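You operate a simulated robot arm through the tools that you are given. There is no shell and no other tool. Be economical: measure what you need, move in short steps, check, and stop when the job is done.

Carry out the task below with a simulated two-armed robot. There is one attempt and no reset: what you move stays moved.

Task
Free the guard, carry it with both hands to the green square.
Fine: star knob loose, red lever at FREE; then rub the dust off the grey base's plate and put the thick blue cloth back. Drop, pinch and damage nothing, leave nothing switched on. What is to be rubbed or washed off counts as gone when no trace of it is left.

The check looks at the end state, three seconds after you hand in, the way a careful person would. Anything else that was tipped, shoved, dropped, spilled or broken makes it a failure. Flat cloth is picked up by pressing the open fingertips on it (5 to 10 N) and closing them slowly along it; thin cloth reads only 2 to 8 mm in the jaws.

Robot
Two 7-joint arms with two-finger parallel grippers on one trunk, on a base that drives. Base frame: it is fixed to the floor where the robot stands at the start and does not move with it; the origin is under the middle of the robot, x ahead of it, y to its left, z up; the surface under the hand at the start is at about z = 720. Lengths are in mm, angles in rad, forces in N, time in s.
The left shoulder is at the start at [70, 163, 1120], the right one opposite. With the tool pointing down near the work surface each hand reaches from about 360 to 880 mm from the robot's upright axis, wherever it stands, measured 20 degrees to its own side. Places, roughly: black star knob [500, 100, 800]; green square [600, -400, 700]; grey guard base [600, 200, 700]; red clamp lever [500, 300, 800]. Payload 3.43 kg a hand.
The TCP of each hand is the grasp point between the finger pads, 34 mm short of the fingertips. In the tool frame z runs along the fingers and y along their closing line. The gripper opens to 128 mm. The fingers are 24 mm wide and 12 mm thick; the gripper's body (48 by 130 mm) begins 96 mm behind the TCP.
Orientation is that of the tool frame in the base frame, as [roll, pitch, yaw] about the fixed x, y, z axes, in that order (R = Rz(yaw) Ry(pitch) Rx(roll)). With the fingers straight down and closing along the base's y, the tool's x points along the base's -x, its y along +y and its z along -z.

Tools
- The arms move only by the tool play_rows. It takes "left_motion", "right_motion" or both (then of equal length, played together; a hand with none holds still); each is a list of rows, each a list of 7 numbers: the gripper command, from -1 (fully open) to 1 (shut), values between in proportion, then the shift along the base's x, y, z in units of 30 mm (1.0 is 30 mm), then the turn, a rotation vector about the base's x, y, z in units of 5 degrees (1.0 is 5 degrees). In form: [[fingers, dx, dy, dz, wx, wy, wz], ...]. A call has 1 to 12 rows; each row shifts and turns the commanded pose from where the row before left it. A call with a number of a shift or a turn outside -1 to 1 is refused whole. Each row takes 0.2 s and may step no farther than 50 mm and 0.15 rad from the row before; otherwise, or with a gripper value out of range, the whole call is refused. A pose out of reach is approached as far as the arm can. The call stops where the force on the tool passes 40 N (or 10 N more than at its start, if that is more) or the arm is blocked; 0.2 s more then pass. Each finger travels about 153 mm/s and halts on what it meets, pressing with about 22 N; the grip force reading is that of the motor and also rises with nothing between the fingers. The clock runs only during rows and for 0.2 s after the last one: add rows that do not move to give the fingers time. It gives the time, the measured TCP pose, the force on the tool (base axes), the opening and the grip force at its end, in the units of the frame above (readings bear some noise), with the torque about the TCP (base axes, N m) and any sound that the robot's microphone picked up, and new pictures: "views" is both (left out), scene, wrist or none (wrist: the cameras of the hands that moved).
- Cameras (640 x 400 px; columns grow to the right, rows downward): "scene" is now at [141.6, 15.9, 1358.2]; the picture's right is [0.10, -1.00, 0.00], its down [-0.57, -0.06, -0.82] and it looks along [0.81, 0.08, -0.58] (base axes); focal length 258 px, centre (320, 200). "left" rides on the left gripper at [76, 11, -160] in its tool frame; the picture's right is [-0.15, 0.99, 0.00], its down [-0.88, -0.13, -0.46] and it looks along [-0.45, -0.07, 0.89] (tool axes); focal length 234 px, centre (320, 200). "right" rides on the right gripper at [76, -11, -160] in its tool frame; the picture's right is [0.15, 0.99, 0.00], its down [-0.88, 0.13, -0.46] and it looks along [-0.45, 0.07, 0.89] (tool axes); focal length 234 px, centre (320, 200). There is no depth. A picture from a camera that has moved, and an enlarged one, comes with that camera's place and axes in the base frame and with its lens. The place of the scene camera against the robot may be out by one fixed shift of up to 18 mm in any direction.
- move_column(by): slides the trunk up (or, below 0, down) by that many mm; the arms and the scene camera ride with it, the base frame stays. It gives what a move gives, with no picture.
- steer(legs): drives the robot by 1 to 6 legs, each [ahead, left, turn to the left] in mm, mm and rad, along the robot's own axes; the way and the turn of a leg run together, so that a leg with both is an arc; at most 1500 mm and 3.142 rad a leg. The arms and the cameras ride along, it lands a little off, and it stops where it bumps. It gives what a move gives, and a new picture of the scene camera.
- aim_head(pan, tilt): turns the head with the scene camera to pan (to the left, within 1.501 rad either way) and tilt (down, from -0.506 to 1.204), counted from straight ahead of the robot. It gives what a move gives, and a new picture of the scene camera.
- inspect(camera, box): a new picture of the part [left, top, right, bottom] of that camera's present view, enlarged. No time passes.
- finish_job(): hands the job in; it is judged then, once.

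Work in short steps. Places have to be worked out from the pictures, the camera data and where the tool is seen: move nearer, look again, correct. Check each grasp and each placing, and mend what went wrong. You have 120 turns and 260 pictures in all, those below and enlarged ones among them. Open the grippers and draw the arms clear of the work before you hand the job in, unless the task says otherwise; then end with one line.

The tools are called after "Request:" as name(argument=value, ...) on one line, values as JSON. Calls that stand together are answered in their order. play_rows: Moves the arms, as the interface text tells. Its arguments: {"type":"object","properties":{"left_motion":{"type":"array"},"right_motion":{"type":"array"},"views":{"type":"string","enum":["both","scene","wrist","none"]}},"required":[]} The other tools are called the same way: move_column (by) slides the trunk up or down; steer (legs) drives the base; aim_head (pan, tilt) turns the head that bears the scene camera; inspect (camera, box) takes an enlarged picture of a part of a camera's view; finish_job () hands the job in.

At the start:

```text
clock: 0.0
left_tcp_pos: [453.0, 256.5, 1125.2]
left_tool_rot: [3.14, 0.002, 3.141]
left_contact_force: [0.3, 0.6, -0.1]
left_torque: [0.0, 0.0, 0.03]
left_width: 127.7
left_grip_force: 0.0
right_tcp_pos: [514.1, -88.9, 1099.7]
right_tool_rot: [-3.141, 0.0, 3.141]
right_contact_force: [-1.2, 0.6, 0.2]
right_torque: [0.01, -0.02, -0.03]
right_width: 127.9
right_grip_force: 0.0
trunk travel left (down, up): [-600.0, 340.0]
robot x, y, heading: [-3.3, 0.6, 0.005]
head pan, tilt: [0.096, 0.616]
```

scene: 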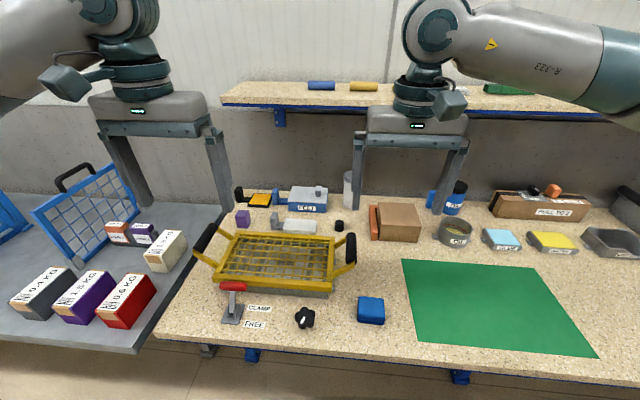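
right: 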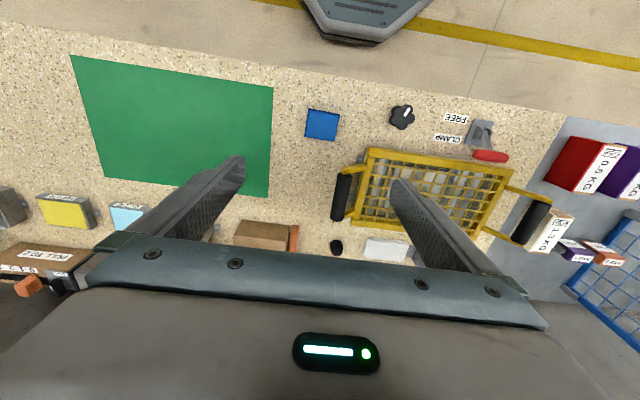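
left: 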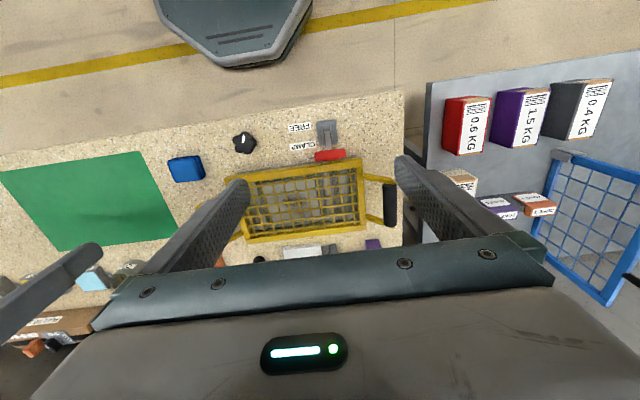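

The guard (yellow frame) sits left of centre, with the red lever, black star knob, blue cloth and green square in front of it. I'll enlarge the key parts before moving.

Request:
inspect(camera="scene", box=[180, 210, 400, 345])

Request:
inspect(camera="left", box=[150, 90, 410, 260])

Request:
inspect(camera="scene", box=[220, 160, 480, 300])

```text
2.91 times, centred on (290, 278) of scene
camera zoom: at [141.6, 15.9, 1358.2], right [0.1, -1.0, 0.0], down [-0.57, -0.06, -0.82], along [0.81, 0.08, -0.58], focal length 752 px, centre (407, -26)
```

zoom: 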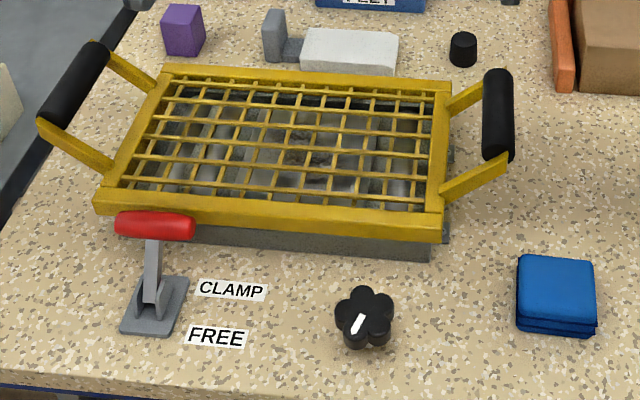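

```text
2.35 times, centred on (280, 175) of left
camera zoom: at [378.8, 266.7, 1284.2], right [0.15, 0.99, 0.0], down [0.88, -0.13, 0.46], along [0.45, -0.07, -0.89], focal length 551 px, centre (414, 259)
```

zoom: 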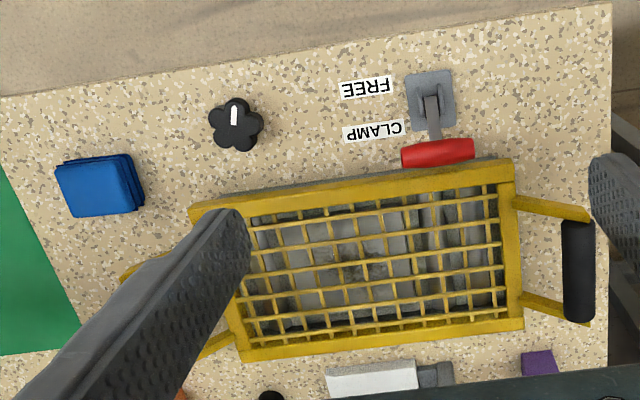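

```text
2.46 times, centred on (350, 230) of scene
camera zoom: at [141.6, 15.9, 1358.2], right [0.1, -1.0, 0.0], down [-0.57, -0.06, -0.82], along [0.81, 0.08, -0.58], focal length 636 px, centre (246, 126)
```

zoom: 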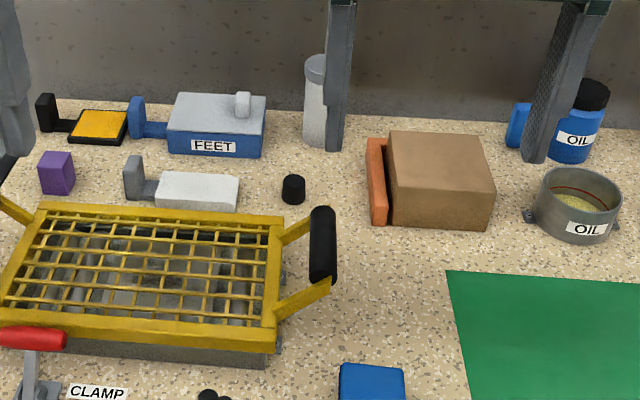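

I estimate the knob at about (478, 76), the lever handle at (521, 265, 800) with its pivot at x≈488, and the handles at (660, 389) and (656, -17). I'm bringing the left hand above the knob and moving the right hand aside for clearance.

Request:
play_rows(left_motion=[[-1, 0.1, -0.75, -0.9, 0, 0, 0], [-1, 0.1, -0.75, -0.9, 0, 0, 0], [-1, 0.1, -0.75, -0.9, 0, 0, 0], [-1, 0.1, -0.75, -0.9, 0, 0, 0], [-1, 0.1, -0.75, -0.9, 0, 0, 0], [-1, 0.1, -0.75, -0.9, 0, 0, 0], [-1, 0.1, -0.75, -0.9, 0, 0, 0], [-1, 0.1, -0.75, -0.9, 0, 0, 0]], right_motion=[[-1, 0, -1, 0, 0, 0, 0], [-1, 0, -1, 0, 0, 0, 0], [-1, 0, -1, 0, 0, 0, 0], [-1, 0, -1, 0, 0, 0, 0], [-1, 0, -1, 0, 0, 0, 0], [-1, 0, -1, 0, 0, 0, 0], [-1, 0, 0, 0, 0, 0, 0], [-1, 0, 0, 0, 0, 0, 0]])

Request:
inspect(camera="right", box=[0, 0, 640, 400])

```text
clock: 1.8
left_tcp_pos: [477.9, 75.0, 909.6]
left_tool_rot: [-3.141, 0.0, 3.141]
left_contact_force: [0.2, -0.2, 0.2]
left_torque: [-0.01, 0.03, 0.01]
left_width: 128.1
left_grip_force: 0.1
right_tcp_pos: [513.9, -271.0, 1098.3]
right_tool_rot: [3.14, 0.001, 3.141]
right_contact_force: [0.2, -0.1, 1.1]
right_torque: [0.03, 0.01, -0.02]
right_width: 128.3
right_grip_force: 0.0
trunk travel left (down, up): [-600.0, 340.0]
robot x, y, heading: [1.3, -1.5, -0.001]
head pan, tilt: [0.096, 0.616]
camera scene: at [142.2, 14.7, 1358.2], right [0.1, -1.0, 0.0], down [-0.58, -0.05, -0.82], along [0.81, 0.08, -0.58], focal length 258 px, centre (320, 200)
camera right: at [439.5, -280.9, 1257.9], right [-0.15, 0.99, 0.0], down [0.88, 0.13, 0.46], along [0.45, 0.07, -0.89], focal length 234 px, centre (320, 200)
camera left: at [402.4, 85.6, 1068.4], right [0.15, 0.99, 0.0], down [0.88, -0.13, 0.46], along [0.45, -0.07, -0.89], focal length 234 px, centre (320, 200)
```

scene: 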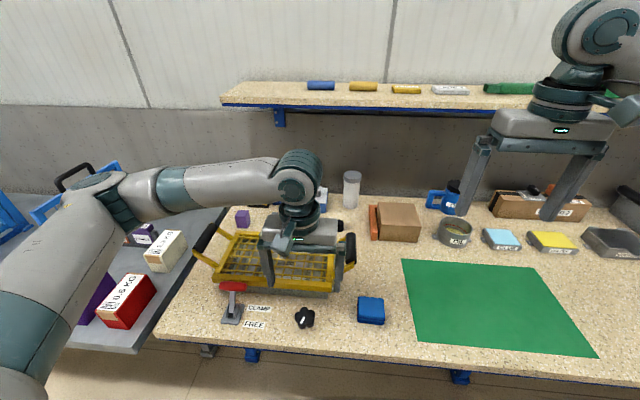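
right: 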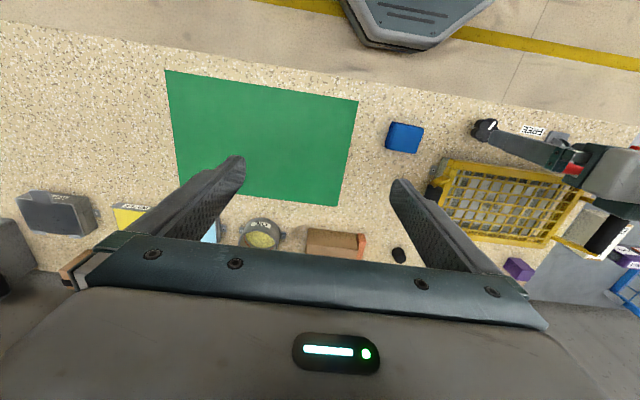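
left: 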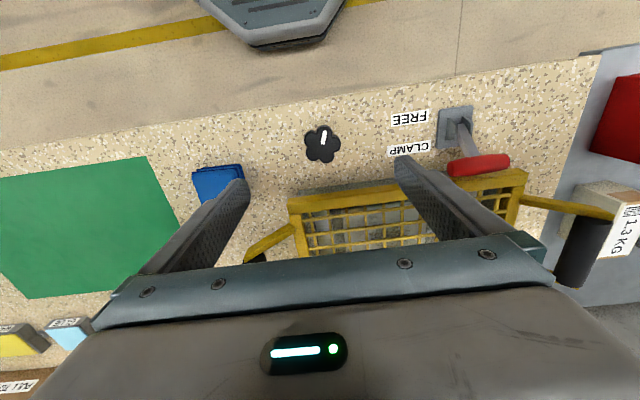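

```text
1.00 times, centred on (320, 200) of right (not enlarged: the box is as wide or as high as the picture)
camera zoom: at [439.5, -280.9, 1257.9], right [-0.15, 0.99, 0.0], down [0.88, 0.13, 0.46], along [0.45, 0.07, -0.89], focal length 234 px, centre (320, 200)
```

zoom: 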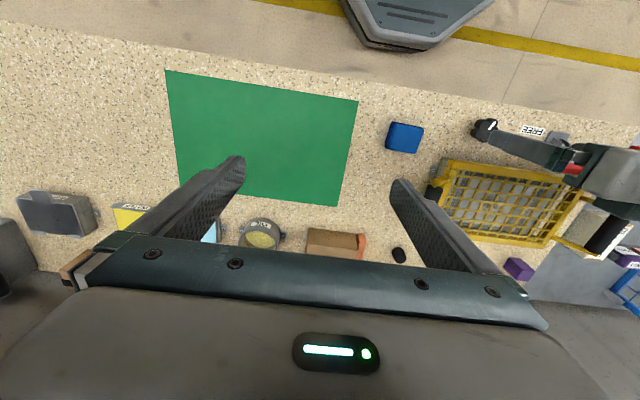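

The knob triangulates to about (479, 76, 750), roughly 45–50 mm across. I'll take a closer look at it and the lever.

Request:
inspect(camera="left", box=[270, 90, 530, 250])

Request:
inspect(camera="scene", box=[210, 270, 330, 345])

```text
2.46 times, centred on (400, 170) of left
camera zoom: at [402.4, 85.6, 1068.4], right [0.15, 0.99, 0.0], down [0.88, -0.13, 0.46], along [0.45, -0.07, -0.89], focal length 576 px, centre (123, 274)
```

zoom: 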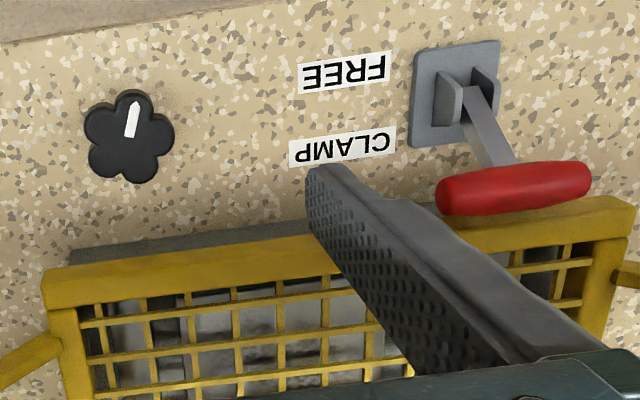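

```text
5.33 times, centred on (270, 308) of scene
camera zoom: at [142.2, 14.7, 1358.2], right [0.1, -1.0, 0.0], down [-0.58, -0.05, -0.82], along [0.81, 0.08, -0.58], focal length 1379 px, centre (587, -373)
```

zoom: 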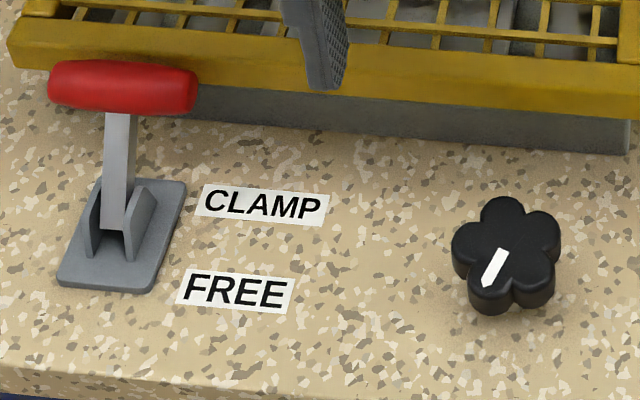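

The knob's marker is visible and its left and right lobes face the closing line. I'm lowering the left hand over it, then closing.

Request:
play_rows(left_motion=[[-0.4, 0.03, 0.03, -0.97, 0, 0, 0], [-0.4, 0, 0, -0.97, 0, 0, 0], [-0.4, 0, 0, -0.97, 0, 0, 0], [-0.4, 0, 0, -0.97, 0, 0, 0], [-0.4, 0, 0, -0.9, 0, 0, 0], [-0.4, 0, 0, 0, 0, 0, 0]], views="both")

```text
clock: 3.2
left_tcp_pos: [479.1, 76.6, 765.6]
left_tool_rot: [3.141, 0.0, -3.141]
left_contact_force: [0.3, -0.7, 0.5]
left_torque: [0.0, 0.0, 0.01]
left_width: 89.8
left_grip_force: 0.0
right_tcp_pos: [513.0, -270.3, 1100.3]
right_tool_rot: [-3.141, 0.0, -3.141]
right_contact_force: [-0.4, -0.6, 0.2]
right_torque: [0.0, 0.0, -0.02]
right_width: 128.1
right_grip_force: 0.0
trunk travel left (down, up): [-600.0, 340.0]
robot x, y, heading: [0.5, -0.4, 0.002]
head pan, tilt: [0.096, 0.616]
camera scene: at [141.5, 15.6, 1358.2], right [0.1, -1.0, 0.0], down [-0.57, -0.06, -0.82], along [0.81, 0.08, -0.58], focal length 258 px, centre (320, 200)
camera left: at [403.6, 87.5, 924.6], right [0.15, 0.99, 0.0], down [0.88, -0.13, 0.46], along [0.45, -0.07, -0.89], focal length 234 px, centre (320, 200)
```

scene: 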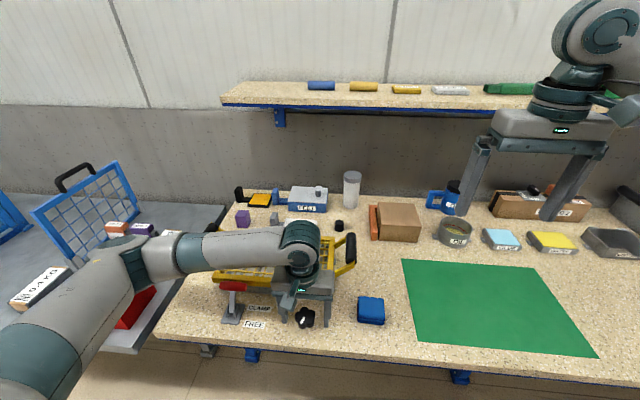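
left: 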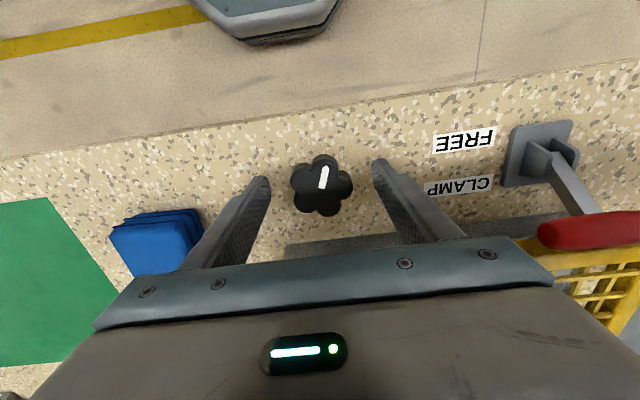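

The knob is centred between the fingers. I'll close and turn it counter-clockwise while watching the torque.

Request:
play_rows(left_motion=[[0.3, 0, 0, -0.1, 0, 0, 0], [0.5, 0, 0, 0, 0, 0, 0], [0.5, 0, 0, 0, 0, 0, 0], [0.5, 0, 0, 0, 0, 0, 1], [0.5, 0, 0, 0, 0, 0, 1], [0.5, 0, 0, 0, 0, 0, 1], [0.5, 0, 0, 0, 0, 0, 1], [0.5, 0, 0, 0, 0, 0, 1], [0.5, 0, 0, 0, 0, 0, 1], [0.5, 0, 0, 0, 0, 0, 0]], views="wrist")

```text
clock: 5.4
left_tcp_pos: [478.5, 76.4, 763.5]
left_tool_rot: [-3.138, -0.001, -2.617]
left_contact_force: [3.9, 0.0, 9.8]
left_torque: [0.02, -0.17, 0.02]
left_width: 44.9
left_grip_force: 45.0
right_tcp_pos: [514.5, -269.5, 1099.1]
right_tool_rot: [-3.141, -0.001, 3.141]
right_contact_force: [0.2, -0.4, 0.7]
right_torque: [0.0, -0.01, 0.0]
right_width: 128.0
right_grip_force: 0.1
trunk travel left (down, up): [-600.0, 340.0]
robot x, y, heading: [-0.6, -6.2, 0.004]
head pan, tilt: [0.096, 0.616]
camera left: at [408.1, 48.0, 922.1], right [-0.37, 0.93, 0.0], down [0.83, 0.33, 0.46], along [0.42, 0.17, -0.89], focal length 234 px, centre (320, 200)
```

left: 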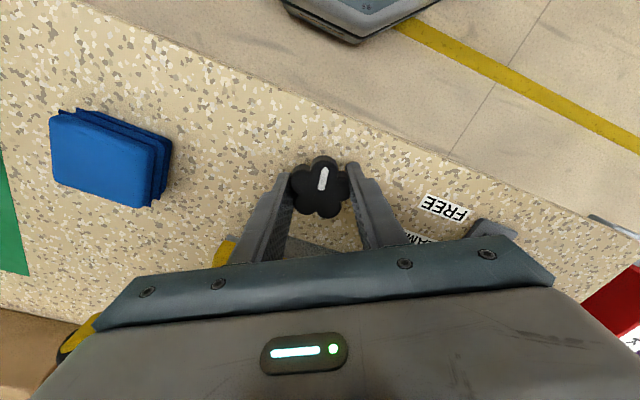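

The knob turns with the hand, with no resisting torque, though an upward force suggests it rises as it unscrews. I'll continue with a slight lift.

Request:
play_rows(left_motion=[[0.5, 0, 0, 0.03, 0, 0, 1], [0.5, 0, 0, 0.02, 0, 0, 1], [0.5, 0, 0, 0.02, 0, 0, 1], [0.5, 0, 0, 0.02, 0, 0, 1], [0.5, 0, 0, 0.02, 0, 0, 1], [0.5, 0, 0, 0.02, 0, 0, 1], [0.5, 0, 0, 0.02, 0, 0, 1], [0.5, 0, 0, 0.02, 0, 0, 1], [0.5, 0, 0, 0.02, 0, 0, 1], [0.5, 0, 0, 0.02, 0, 0, 1], [0.5, 0, 0, 0, 0, 0, 0]], views="wrist")

```text
clock: 7.8
left_tcp_pos: [480.7, 77.0, 768.8]
left_tool_rot: [3.139, 0.001, -1.743]
left_contact_force: [-0.8, -4.1, -30.9]
left_torque: [0.01, -0.27, -0.01]
left_width: 44.5
left_grip_force: 45.3
right_tcp_pos: [516.0, -268.4, 1096.0]
right_tool_rot: [-3.141, 0.001, -3.141]
right_contact_force: [-0.4, 0.3, -0.2]
right_torque: [0.02, -0.02, -0.02]
right_width: 128.2
right_grip_force: 0.1
trunk travel left (down, up): [-600.0, 340.0]
robot x, y, heading: [1.0, -1.1, -0.001]
head pan, tilt: [0.096, 0.616]
camera left: at [456.8, 3.6, 926.7], right [-0.95, 0.32, 0.0], down [0.28, 0.84, 0.46], along [0.14, 0.43, -0.89], focal length 234 px, centre (320, 200)
```

left: 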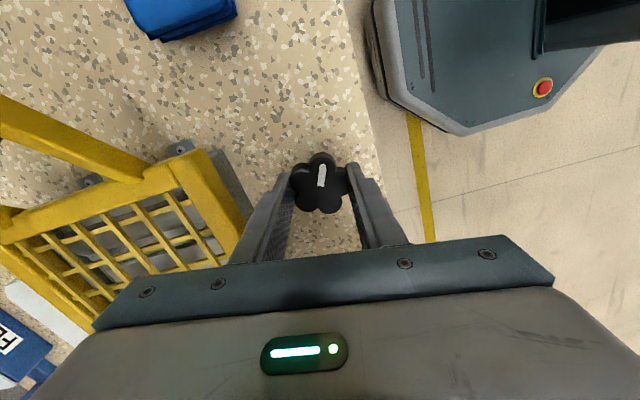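

I over-lifted (−31 N), so the knob doesn't rise. I'll drop back 4 mm and keep turning.

Request:
play_rows(left_motion=[[0.5, 0, 0, -0.07, 0, 0, 0], [0.5, 0, 0, -0.07, 0, 0, 0], [0.5, 0, 0, 0, 0, 0, 1], [0.5, 0, 0, 0, 0, 0, 1], [0.5, 0, 0, 0, 0, 0, 1], [0.5, 0, 0, 0, 0, 0, 1], [0.5, 0, 0, 0, 0, 0, 1], [0.5, 0, 0, 0, 0, 0, 1], [0.5, 0, 0, 0, 0, 0, 1], [0.5, 0, 0, 0, 0, 0, 1], [0.5, 0, 0, 0, 0, 0, 0]], views="wrist")

```text
clock: 9.1
left_tcp_pos: [479.9, 77.2, 764.5]
left_tool_rot: [3.136, -0.012, -1.495]
left_contact_force: [-18.2, 2.2, 24.9]
left_torque: [0.82, -0.12, -0.01]
left_width: 44.6
left_grip_force: 44.7
left hand out of reach, approached as far as the arm can: row 5, 6
right_tcp_pos: [512.1, -268.3, 1099.4]
right_tool_rot: [3.142, 0.001, -3.14]
right_contact_force: [0.4, 0.2, -0.2]
right_torque: [-0.01, 0.04, -0.02]
right_width: 128.0
right_grip_force: 0.2
trunk travel left (down, up): [-600.0, 340.0]
robot x, y, heading: [0.1, -4.9, -0.0]
head pan, tilt: [0.096, 0.616]
stopped in row 6 (left hand): the force on the tool passed its limit at 65 N (the readings are from after the stop); the commanded pose is now the measured one
camera left: at [475.8, 1.5, 923.6], right [-1.0, 0.07, 0.0], down [0.07, 0.89, 0.45], along [0.03, 0.45, -0.89], focal length 234 px, centre (320, 200)
```

left: 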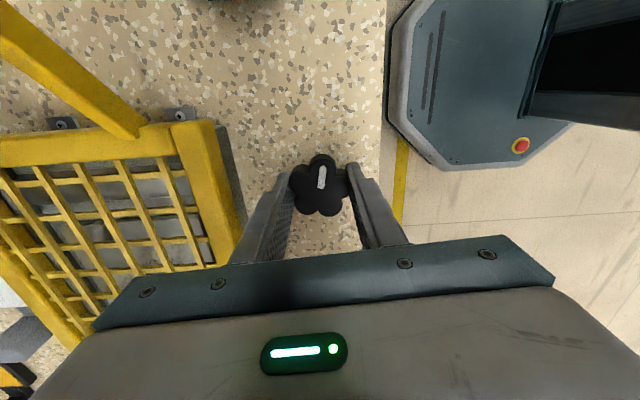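

The wrist reached its limit after about 94°. I'll release, rise, turn the hand back and regrasp to turn further.

Request:
play_rows(left_motion=[[0.2, 0, 0, 0, 0, 0, 0], [-0.4, 0, 0, 0, 0, 0, 0], [-0.4, 0, 0, 1, 0, 0, 0], [-0.4, 0, 0, 1, 0, 0, -1], [-0.4, 0, 0, 0, 0, 0, -1], [-0.4, 0, 0, 0, 0, 0, -1], [-0.4, 0, 0, 0, 0, 0, -1], [-0.4, 0, 0, 0, 0, 0, -1], [-0.4, 0, 0, 0, 0, 0, -1], [-0.4, 0, 0, 0, 0, 0, -1], [-0.4, 0, 0, 0, 0, 0, -1], [-0.4, 0, 0, 0, 0, 0, -1]], views="none")

Request:
play_rows(left_motion=[[-0.4, 0, 0, 0, 0, 0, -1], [-0.4, 0, 0, 0, 0, 0, -1], [-0.4, 0, 0, 0, 0, 0, -1], [-0.4, 0, 0, 0, 0, 0, -1], [-0.4, 0, 0, 0, 0, 0, -1], [-0.4, 0, 0, 0, 0, 0, -1], [-0.4, 0, 0, 0, 0, 0, -1], [-0.4, 0, 0, 0, 0, 0, -1], [-0.4, 0, 0, 0, 0, 0, -1], [-0.4, 0, 0, 0, 0, 0, -1], [-0.4, 0, 0, 0, 0, 0, 0]], views="both")

```text
clock: 11.7
left_tcp_pos: [494.0, 81.6, 812.4]
left_tool_rot: [3.137, -0.009, -2.279]
left_contact_force: [-0.2, 0.6, -0.9]
left_torque: [0.03, 0.0, 0.0]
left_width: 89.6
left_grip_force: 0.2
left hand out of reach, approached as far as the arm can: row 3
right_tcp_pos: [513.4, -267.3, 1099.5]
right_tool_rot: [3.141, 0.001, -3.141]
right_contact_force: [-0.2, 0.7, 0.2]
right_torque: [0.0, -0.02, 0.03]
right_width: 128.0
right_grip_force: 0.1
trunk travel left (down, up): [-600.0, 340.0]
robot x, y, heading: [2.0, -2.1, -0.003]
head pan, tilt: [0.096, 0.616]
```

```text
clock: 14.1
left_tcp_pos: [494.3, 81.9, 813.8]
left_tool_rot: [3.136, -0.009, 3.133]
left_contact_force: [0.8, 0.3, 0.0]
left_torque: [0.03, -0.01, -0.01]
left_width: 89.7
left_grip_force: 0.0
right_tcp_pos: [514.0, -268.7, 1098.0]
right_tool_rot: [-3.14, -0.001, -3.141]
right_contact_force: [0.2, -0.3, 0.3]
right_torque: [0.05, -0.03, 0.01]
right_width: 127.9
right_grip_force: 0.1
trunk travel left (down, up): [-600.0, 340.0]
robot x, y, heading: [-3.0, 2.2, 0.002]
head pan, tilt: [0.096, 0.616]
camera scene: at [141.6, 15.9, 1358.2], right [0.1, -1.0, 0.0], down [-0.57, -0.06, -0.82], along [0.81, 0.08, -0.58], focal length 258 px, centre (320, 200)
camera left: at [420.5, 92.6, 973.0], right [0.15, 0.99, 0.0], down [0.88, -0.14, 0.45], along [0.44, -0.07, -0.89], focal length 234 px, centre (320, 200)
```

scene: 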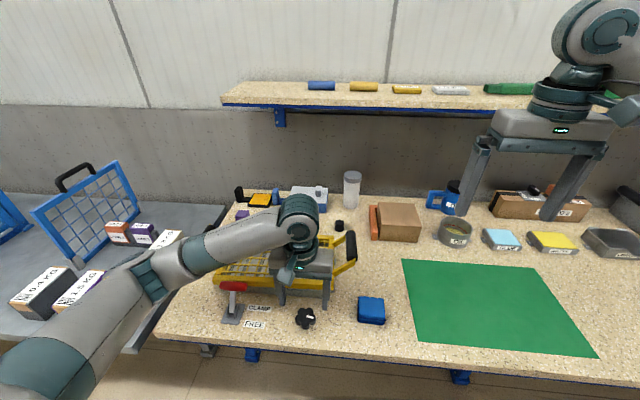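
left: 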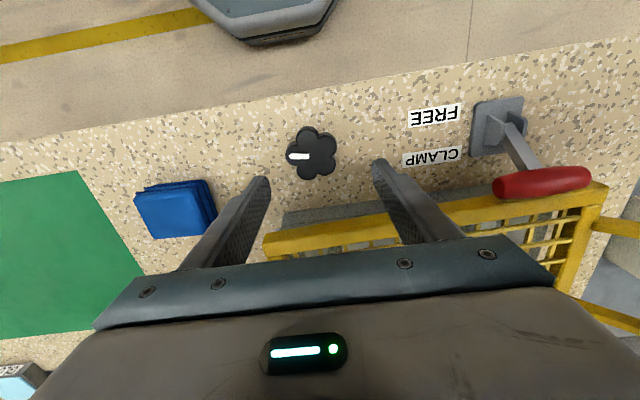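

The marker shows the knob turned about 94° counter-clockwise. I'll rewind the wrist a further 50° over the knob and grip again for a longer stroke.

Request:
play_rows(left_motion=[[-0.4, -0.25, -0.1, 0, 0, 0, -1], [-0.4, -0.25, -0.1, 0, 0, 0, -1], [-0.4, 0, 0, 0, 0, 0, -1], [-0.4, 0, 0, 0, 0, 0, -1], [-0.4, 0, 0, 0, 0, 0, -1], [-0.4, 0, 0, 0, 0, 0, -1], [-0.4, 0, 0, 0, 0, 0, -1], [-0.4, 0, 0, 0, 0, 0, -1], [-0.4, 0, 0, -0.8, 0, 0, -1], [-0.4, 0, 0, -0.8, 0, 0, -1], [-0.4, 0, 0, 0, 0, 0, 0]], views="wrist")

```text
clock: 16.5
left_tcp_pos: [479.7, 77.2, 764.8]
left_tool_rot: [3.136, -0.007, 2.261]
left_contact_force: [0.0, -0.7, 0.2]
left_torque: [-0.02, 0.0, 0.0]
left_width: 89.7
left_grip_force: 0.0
right_tcp_pos: [513.4, -269.5, 1099.5]
right_tool_rot: [-3.141, 0.0, 3.141]
right_contact_force: [0.0, -0.2, 0.1]
right_torque: [0.02, 0.0, 0.0]
right_width: 127.9
right_grip_force: 0.1
trunk travel left (down, up): [-600.0, 340.0]
robot x, y, heading: [-0.8, 1.9, -0.002]
head pan, tilt: [0.096, 0.616]
camera left: at [439.9, 139.6, 924.4], right [0.86, 0.52, 0.0], down [0.46, -0.77, 0.45], along [0.23, -0.38, -0.89], focal length 234 px, centre (320, 200)
```

left: 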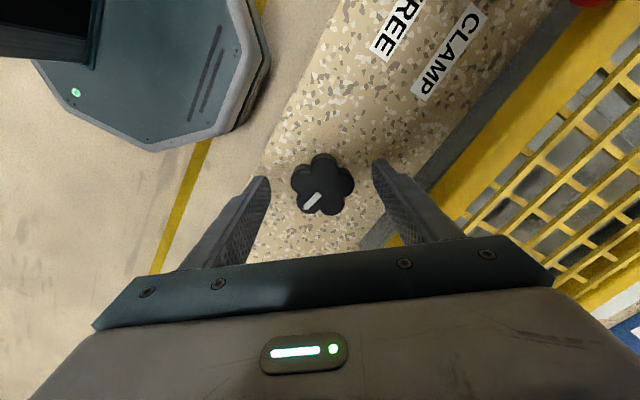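

Good, symmetric lobes again; I close and turn on counter-clockwise.

Request:
play_rows(left_motion=[[0.3, 0, 0, 0, 0, 0, 0], [0.5, 0, 0, 0, 0, 0, 0], [0.5, 0, 0, 0, 0, 0, 0], [0.5, 0, 0, 0, 0, 0, 1], [0.5, 0, 0, 0, 0, 0, 1], [0.5, 0, 0, 0, 0, 0, 1], [0.5, 0, 0, 0, 0, 0, 1], [0.5, 0, 0, 0, 0, 0, 1], [0.5, 0, 0, 0, 0, 0, 1], [0.5, 0, 0, 0, 0, 0, 1], [0.5, 0, 0, 0, 0, 0, 0]], views="wrist")

```text
clock: 18.9
left_tcp_pos: [480.3, 77.8, 765.1]
left_tool_rot: [3.138, -0.008, 2.873]
left_contact_force: [6.5, 12.0, 0.8]
left_torque: [0.18, 0.2, -0.02]
left_width: 45.1
left_grip_force: 44.7
right_tcp_pos: [513.8, -267.7, 1098.1]
right_tool_rot: [-3.139, 0.001, 3.14]
right_contact_force: [-0.2, -0.3, 0.3]
right_torque: [-0.02, 0.01, 0.03]
right_width: 128.0
right_grip_force: 0.0
trunk travel left (down, up): [-600.0, 340.0]
robot x, y, heading: [2.2, 3.5, 0.001]
head pan, tilt: [0.096, 0.616]
camera left: at [411.3, 106.4, 924.4], right [0.4, 0.92, 0.0], down [0.82, -0.36, 0.45], along [0.41, -0.18, -0.89], focal length 234 px, centre (320, 200)
```

left: 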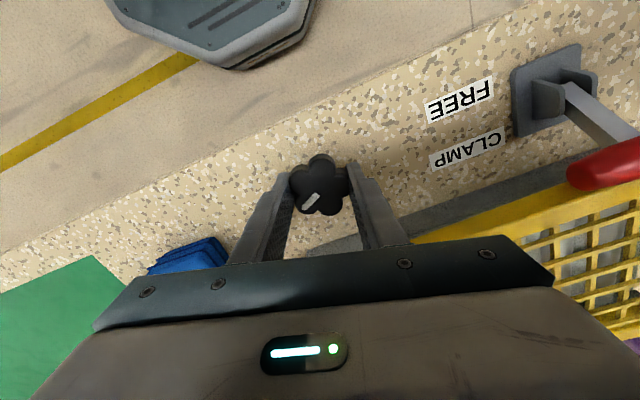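

No torque resistance, so I keep going.

Request:
play_rows(left_motion=[[0.5, -0.04, -0.04, 0, 0, 0, 1], [0.5, 0, 0, 0, 0, 0, 1], [0.5, 0, 0, 0, 0, 0, 1], [0.5, 0, 0, 0, 0, 0, 1], [0.5, 0, 0, 0, 0, 0, 1], [0.5, 0, 0, 0, 0, 0, 1], [0.5, 0, 0, 0, 0, 0, 1], [0.5, 0, 0, 0, 0, 0, 1], [0.5, 0, 0, 0, 0, 0, 1], [0.5, 0, 0, 0, 0, 0, 1], [0.5, 0, 0, 0, 0, 0, 1], [0.5, 0, 0, 0, 0, 0, 0]], views="wrist")

```text
clock: 21.5
left_tcp_pos: [477.8, 75.7, 764.4]
left_tool_rot: [3.138, -0.011, -2.449]
left_contact_force: [4.1, 17.4, -4.7]
left_torque: [-0.06, -0.5, 0.0]
left_width: 44.2
left_grip_force: 45.4
right_tcp_pos: [514.1, -267.4, 1099.5]
right_tool_rot: [-3.14, -0.001, 3.141]
right_contact_force: [0.9, -1.5, -0.1]
right_torque: [0.02, -0.01, 0.04]
right_width: 127.9
right_grip_force: 0.0
trunk travel left (down, up): [-600.0, 340.0]
robot x, y, heading: [-0.5, -1.3, -0.003]
head pan, tilt: [0.096, 0.616]
camera left: at [415.3, 36.1, 924.5], right [-0.52, 0.85, 0.0], down [0.77, 0.46, 0.45], along [0.38, 0.23, -0.9], focal length 234 px, centre (320, 200)
```

left: 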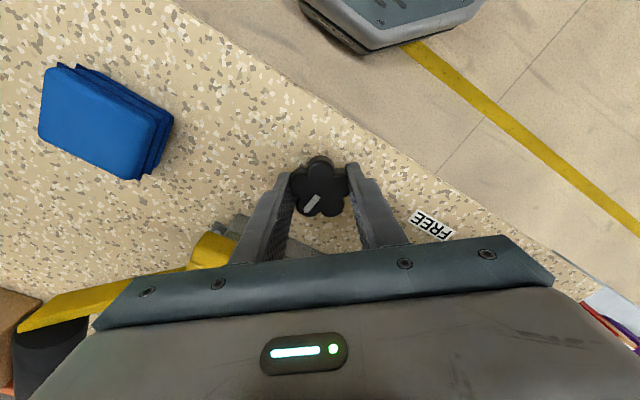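

About 184° so far. I'll continue to the wrist limit and then rewind.

Request:
play_rows(left_motion=[[0.5, 0.03, 0.02, 0, 0, 0, 1], [0.5, 0, 0, 0, 0, 0, 1], [0.5, 0, 0, 0, 0, 0, 1], [0.5, 0, 0, 0, 0, 0, 1], [0.5, 0, 0, 0, 0, 0, 1], [0.5, 0, 0, 0, 0, 0, 1], [0.5, 0, 0, 0, 0, 0, 1], [0.5, 0, 0, 0, 0, 0, 1], [0.5, 0, 0, 0, 0, 0, 0], [-0.4, 0, 0, 0, 0, 0, 0], [-0.4, 0, 0, 0, 0, 0, 0], [-0.4, 0, 0, 1, 0, 0, 0]], views="wrist")

```text
clock: 24.1
left_tcp_pos: [478.4, 74.9, 797.2]
left_tool_rot: [3.135, -0.007, -1.752]
left_contact_force: [0.4, 0.1, 0.7]
left_torque: [-0.03, -0.02, 0.03]
left_width: 89.4
left_grip_force: 0.0
right_tcp_pos: [512.7, -269.1, 1098.8]
right_tool_rot: [-3.14, 0.001, -3.141]
right_contact_force: [0.2, 0.8, -0.6]
right_torque: [0.03, -0.01, 0.03]
right_width: 127.9
right_grip_force: 0.1
trunk travel left (down, up): [-600.0, 340.0]
robot x, y, heading: [-0.6, -0.6, -0.003]
head pan, tilt: [0.096, 0.616]
camera left: at [455.9, 3.1, 955.4], right [-0.95, 0.32, 0.0], down [0.29, 0.85, 0.45], along [0.14, 0.42, -0.89], focal length 234 px, centre (320, 200)
```

left: 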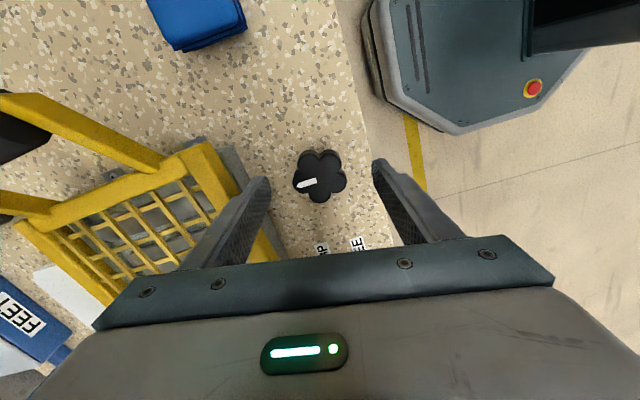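

The marker now points about +x, ~188° from the start, and it slipped in the jaws during the last part. It may be at its end stop, so I'll rewind and test once more.

Request:
play_rows(left_motion=[[-0.4, 0, 0, 0, 0, 0, -1], [-0.4, 0, 0, 0, 0, 0, -1], [-0.4, 0, 0, 0, 0, 0, -1], [-0.4, 0, 0, 0, 0, 0, -1], [-0.4, 0, 0, 0, 0, 0, -1], [-0.4, 0, 0, 0, 0, 0, -1], [-0.4, 0, 0, 0, 0, 0, -1], [-0.4, 0, 0, 0, 0, 0, -1], [-0.4, 0, 0, 0, 0, 0, -1], [-0.4, 0, 0, 0, 0, 0, -1], [-0.4, 0, 0, 0, 0, 0, -1], [-0.4, 0, 0, 0, 0, 0, -1]], views="wrist")

Request:
inspect(camera="scene", box=[250, 280, 350, 342])

```text
clock: 26.7
left_tcp_pos: [479.5, 77.0, 795.5]
left_tool_rot: [3.136, -0.009, -2.803]
left_contact_force: [-1.4, 0.5, -1.0]
left_torque: [-0.01, -0.03, 0.03]
left_width: 89.5
left_grip_force: 0.0
right_tcp_pos: [512.7, -269.0, 1099.1]
right_tool_rot: [-3.141, 0.001, -3.142]
right_contact_force: [0.6, -0.2, -0.8]
right_torque: [0.05, -0.02, 0.0]
right_width: 128.2
right_grip_force: 0.1
trunk travel left (down, up): [-600.0, 340.0]
robot x, y, heading: [-1.3, -1.1, 0.005]
head pan, tilt: [0.096, 0.616]
camera left: at [405.7, 59.9, 955.1], right [-0.19, 0.98, 0.0], down [0.88, 0.17, 0.45], along [0.44, 0.09, -0.89], focal length 234 px, centre (320, 200)
```

left: 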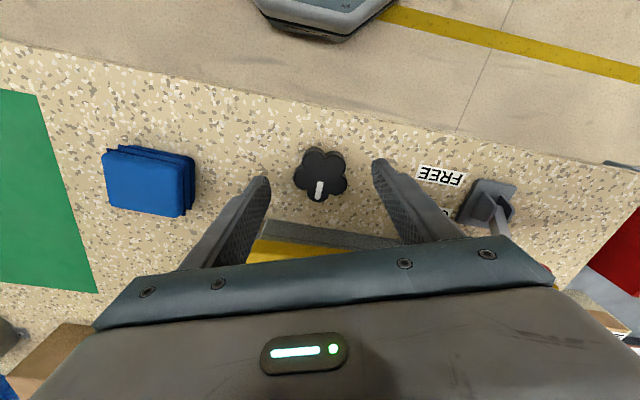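

```text
6.40 times, centred on (300, 311) of scene
camera zoom: at [141.6, 15.9, 1358.2], right [0.1, -1.0, 0.0], down [-0.57, -0.06, -0.82], along [0.81, 0.08, -0.58], focal length 1654 px, centre (448, -510)
```

zoom: 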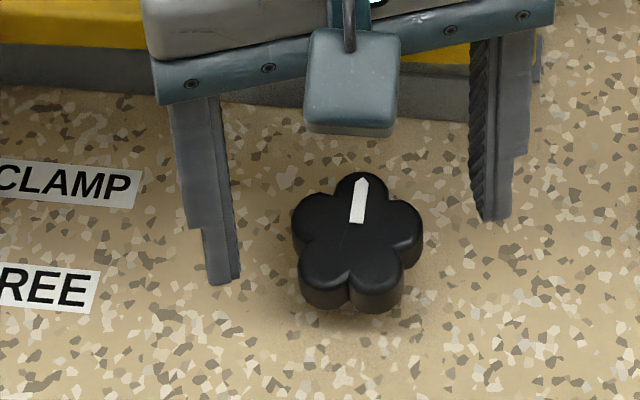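

The marker points at +x, about 180–190° of turn. I'll regrip and turn 40° more to confirm it is at a stop.

Request:
play_rows(left_motion=[[-0.4, 0, 0, -1, 0, 0, 0], [0.3, 0, 0, 0, 0, 0, 0], [0.5, 0, 0, 0, 0, 0, 0], [0.5, 0, 0, 0, 0, 0, 0], [0.5, 0, 0, 0, 0, 0, 1], [0.5, 0, 0, 0, 0, 0, 1], [0.5, 0, 0, 0, 0, 0, 1], [0.5, 0, 0, 0, 0, 0, 1], [0.5, 0, 0, 0, 0, 0, 1], [0.5, 0, 0, 0, 0, 0, 1], [0.5, 0, 0, 0, 0, 0, 1], [0.5, 0, 0, 0, 0, 0, 1]], views="wrist")

```text
clock: 29.3
left_tcp_pos: [479.7, 75.2, 766.6]
left_tool_rot: [3.138, -0.009, -2.101]
left_contact_force: [-2.6, 1.2, -0.4]
left_torque: [-0.32, -0.15, -0.78]
left_width: 45.5
left_grip_force: 45.0
right_tcp_pos: [514.2, -268.4, 1099.1]
right_tool_rot: [-3.141, 0.001, -3.14]
right_contact_force: [-0.8, -0.1, 0.2]
right_torque: [0.03, -0.01, 0.02]
right_width: 127.9
right_grip_force: 0.1
trunk travel left (down, up): [-600.0, 340.0]
robot x, y, heading: [-2.2, -0.6, 0.001]
head pan, tilt: [0.096, 0.616]
camera left: at [432.7, 15.7, 924.8], right [-0.78, 0.63, 0.0], down [0.56, 0.7, 0.45], along [0.28, 0.35, -0.89], focal length 234 px, centre (320, 200)
```

left: 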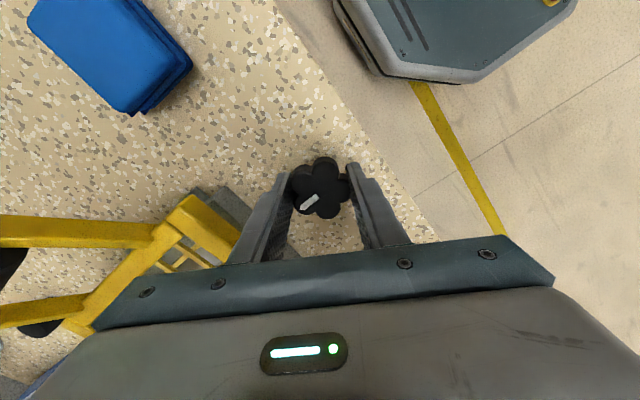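

The torque of −0.78 N·m with no further turn confirms the stop, so the knob is loose. I'll release, rise, and bring the hand above the lever handle at ≈(523, 265, 792), turned so the fingers close along x.

Request:
play_rows(left_motion=[[0.5, 0, 0, 0, 0, 0, -1], [0.2, 0, 0, 0, 0, 0, 0], [-0.4, 0, 0, 0, 0, 0, 0], [-0.4, 0, 0, 1, 0, 0, 0], [-0.4, 0, 0, 1, 0, 0, 0], [-0.4, 0, 0, 1, 0, 0, 0], [-0.4, 0, 0, 1, 0, 0, 0], [-0.4, 0, 0, 1, 0, 0, 1], [-0.4, 0.35, 0.9, 0, 0, 0, 1], [-0.4, 0.35, 0.9, 0, 0, 0, 1], [-0.4, 0.35, 0.9, 0, 0, 0, 1], [-0.4, 0.35, 0.9, 0, 0, 0, 1]], views="none")

Request:
play_rows(left_motion=[[-0.6, 0, 0.9, 0, 0, 0, 1], [-0.6, 0, 0.9, 0, 0, 0, 1], [-0.6, 0, 0.9, 0, 0, 0, 0], [-0.6, 0, 0, 0, 0, 0, 0]], views="both")

```text
clock: 31.9
left_tcp_pos: [520.1, 184.9, 916.2]
left_tool_rot: [3.135, -0.011, -1.753]
left_contact_force: [0.2, 0.0, 0.8]
left_torque: [-0.04, 0.03, -0.02]
left_width: 89.5
left_grip_force: 0.2
right_tcp_pos: [513.6, -268.2, 1100.1]
right_tool_rot: [3.139, 0.001, -3.141]
right_contact_force: [-0.5, 0.1, 0.1]
right_torque: [0.0, 0.03, 0.0]
right_width: 128.0
right_grip_force: 0.0
trunk travel left (down, up): [-600.0, 340.0]
robot x, y, heading: [-0.2, -1.4, 0.005]
head pan, tilt: [0.096, 0.616]
```

```text
clock: 32.9
left_tcp_pos: [521.4, 264.8, 915.9]
left_tool_rot: [3.137, -0.008, -1.578]
left_contact_force: [0.1, 0.8, 0.4]
left_torque: [0.05, -0.01, -0.03]
left_width: 102.4
left_grip_force: 0.0
right_tcp_pos: [514.2, -268.1, 1097.9]
right_tool_rot: [-3.141, 0.002, 3.14]
right_contact_force: [-0.5, 0.6, 0.4]
right_torque: [0.04, 0.04, -0.01]
right_width: 128.1
right_grip_force: 0.1
trunk travel left (down, up): [-600.0, 340.0]
robot x, y, heading: [-0.2, 0.1, -0.001]
head pan, tilt: [0.096, 0.616]
camera scene: at [141.9, 15.5, 1358.1], right [0.1, -1.0, 0.0], down [-0.57, -0.06, -0.82], along [0.81, 0.08, -0.58], focal length 258 px, centre (320, 200)
camera left: at [511.0, 189.2, 1074.7], right [-0.99, 0.15, 0.0], down [0.14, 0.88, 0.45], along [0.06, 0.44, -0.89], focal length 234 px, centre (320, 200)
```

scene: 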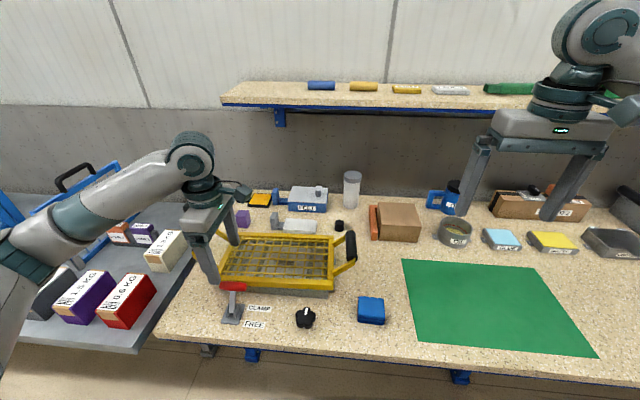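
left: 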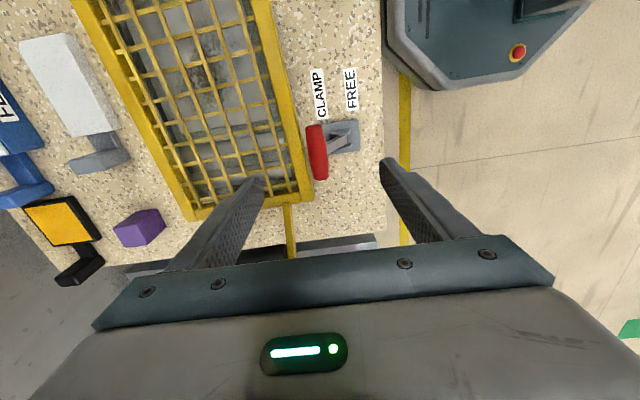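

The handle is confirmed at (522, 264, 792); the rail top is at about 786. I'll set a 40 mm opening and descend so the tips stay just above the rail around the handle.

Request:
play_rows(left_motion=[[0.375, 0, 0, 0, 0, 0, 0], [0.375, 0, 0, -0.9, 0, 0, 0], [0.375, 0, 0, -0.9, 0, 0, 0], [0.375, 0, 0, -0.9, 0, 0, 0], [0.375, 0, 0, -0.17, 0, 0, 0], [0.375, 0, 0, 0, 0, 0, 0]], views="wrist")

Request:
inspect(camera="scene", box=[180, 230, 300, 335])

```text
clock: 34.3
left_tcp_pos: [521.8, 264.2, 829.8]
left_tool_rot: [3.136, -0.008, -1.579]
left_contact_force: [-0.6, -0.4, 0.1]
left_torque: [0.0, 0.01, 0.02]
left_width: 39.9
left_grip_force: 0.1
right_tcp_pos: [514.8, -267.9, 1099.9]
right_tool_rot: [-3.14, 0.001, 3.141]
right_contact_force: [0.2, -0.3, 0.3]
right_torque: [0.03, 0.03, 0.04]
right_width: 128.0
right_grip_force: 0.1
trunk travel left (down, up): [-600.0, 340.0]
robot x, y, heading: [0.0, -3.6, -0.001]
head pan, tilt: [0.096, 0.616]
camera left: at [510.9, 189.8, 988.9], right [-0.99, 0.15, 0.0], down [0.14, 0.88, 0.45], along [0.07, 0.44, -0.89], focal length 234 px, centre (320, 200)
```

left: 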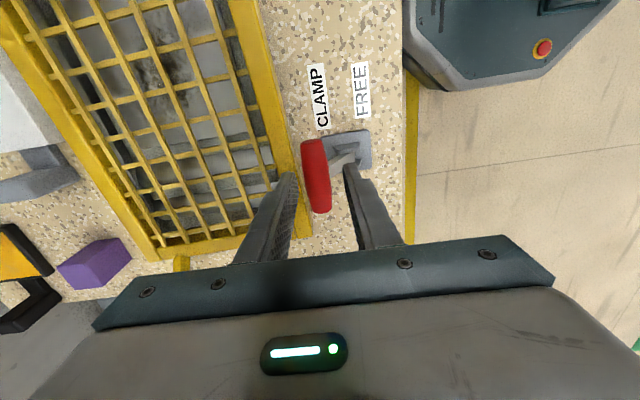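

```text
3.81 times, centred on (240, 282) of scene
camera zoom: at [141.6, 16.0, 1358.2], right [0.1, -1.0, 0.0], down [-0.57, -0.06, -0.82], along [0.81, 0.08, -0.58], focal length 985 px, centre (625, -114)
```

zoom: 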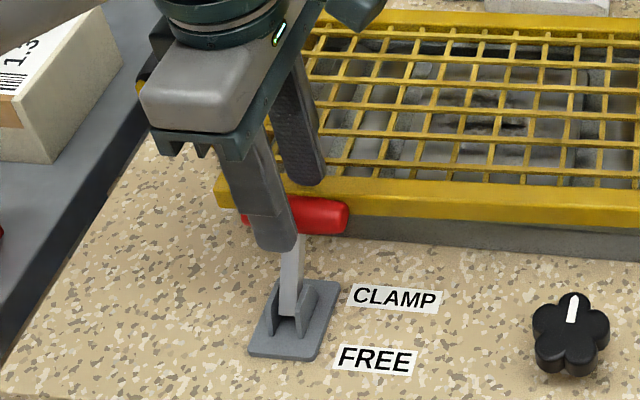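

The fingers straddle the handle, so I'll pull it toward the robot (−x) in small steps.

Request:
play_rows(left_motion=[[0.375, -0.33, 0, 0, 0, 0, 0], [0.375, -0.33, 0, 0, 0, 0, 0], [0.375, -0.33, 0, 0, 0, 0, 0], [0.375, -0.33, 0, 0, 0, 0, 0], [0.375, -0.33, 0, 0, 0, 0, 0], [0.375, 0, 0, 0, 0, 0, 0]], views="wrist")

Request:
inspect(camera="scene", box=[180, 230, 300, 335])

```text
clock: 35.7
left_tcp_pos: [471.5, 265.6, 829.2]
left_tool_rot: [3.137, -0.009, -1.577]
left_contact_force: [1.3, 0.1, -0.6]
left_torque: [0.03, -0.02, 0.02]
left_width: 40.4
left_grip_force: 0.1
right_tcp_pos: [513.5, -269.1, 1098.2]
right_tool_rot: [-3.141, -0.001, 3.142]
right_contact_force: [0.4, 0.6, 1.1]
right_torque: [-0.02, -0.05, 0.02]
right_width: 127.9
right_grip_force: 0.1
trunk travel left (down, up): [-600.0, 340.0]
robot x, y, heading: [0.2, 2.7, 0.003]
head pan, tilt: [0.096, 0.616]
camera left: at [460.7, 189.7, 988.2], right [-0.99, 0.15, 0.0], down [0.14, 0.88, 0.45], along [0.06, 0.44, -0.89], focal length 234 px, centre (320, 200)
```

left: 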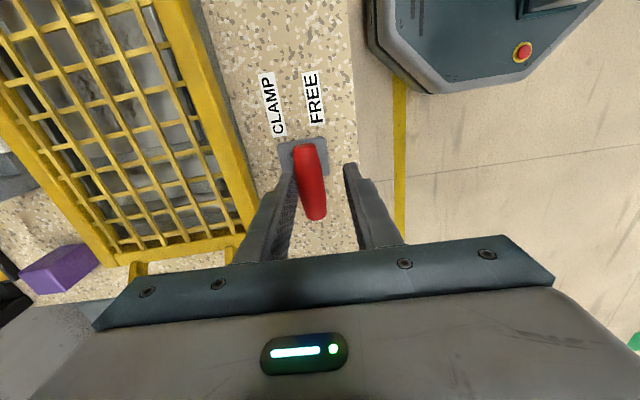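

```text
3.81 times, centred on (240, 282) of scene
camera zoom: at [141.8, 16.0, 1358.1], right [0.1, -1.0, 0.0], down [-0.57, -0.06, -0.82], along [0.81, 0.08, -0.58], focal length 985 px, centre (625, -114)
```

zoom: 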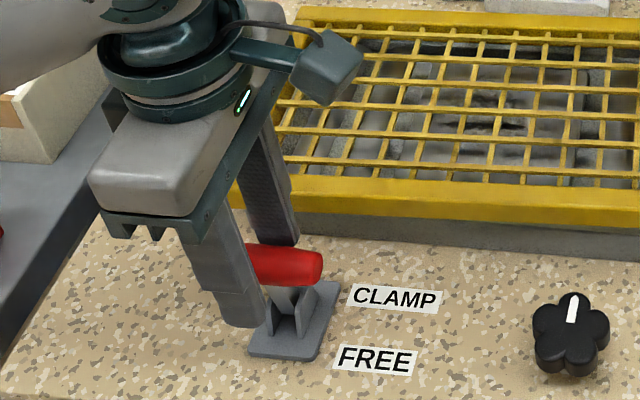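

The lever follows; it's now about upright. I'll continue −x while lowering a bit.

Request:
play_rows(left_motion=[[0.375, -0.33, 0, -0.05, 0, 0, 0], [0.375, -0.33, 0, -0.1, 0, 0, 0], [0.375, -0.33, 0, -0.15, 0, 0, 0], [0.375, -0.33, 0, -0.2, 0, 0, 0], [0.375, -0.2, 0, -0.2, 0, 0, 0], [0.375, 0, 0, 0, 0, 0, 0]], views="wrist")

Request:
inspect(camera="scene", box=[180, 230, 300, 335])

```text
clock: 36.8
left_tcp_pos: [441.5, 263.4, 816.8]
left_tool_rot: [-3.126, -0.012, -1.57]
left_contact_force: [19.1, -0.6, 2.7]
left_torque: [0.11, -0.62, 0.01]
left_width: 50.3
left_grip_force: 9.7
right_tcp_pos: [515.9, -271.0, 1098.2]
right_tool_rot: [3.139, -0.001, 3.141]
right_contact_force: [0.0, -0.5, 0.5]
right_torque: [0.02, 0.01, 0.03]
right_width: 128.2
right_grip_force: 0.1
trunk travel left (down, up): [-600.0, 340.0]
robot x, y, heading: [2.7, -0.3, 0.001]
head pan, tilt: [0.096, 0.616]
stopped in row 5 (left hand): the force on the tool passed its limit at 48 N (the readings are from after the stop); the commanded pose is now the measured one
camera left: at [427.7, 189.7, 975.9], right [-0.99, 0.15, -0.02], down [0.12, 0.89, 0.45], along [0.08, 0.44, -0.89], focal length 234 px, centre (320, 200)
```

left: 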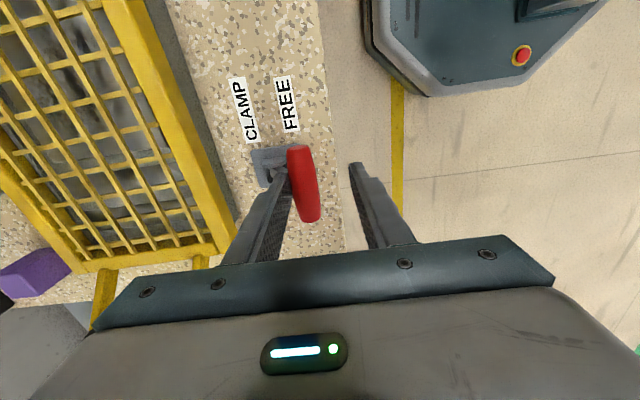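

```text
3.81 times, centred on (240, 282) of scene
camera zoom: at [145.0, 15.9, 1357.8], right [0.1, -1.0, 0.0], down [-0.58, -0.05, -0.82], along [0.81, 0.08, -0.58], focal length 985 px, centre (625, -114)
```

zoom: 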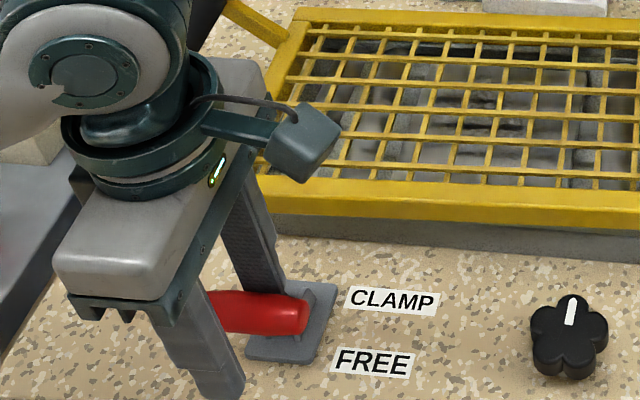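

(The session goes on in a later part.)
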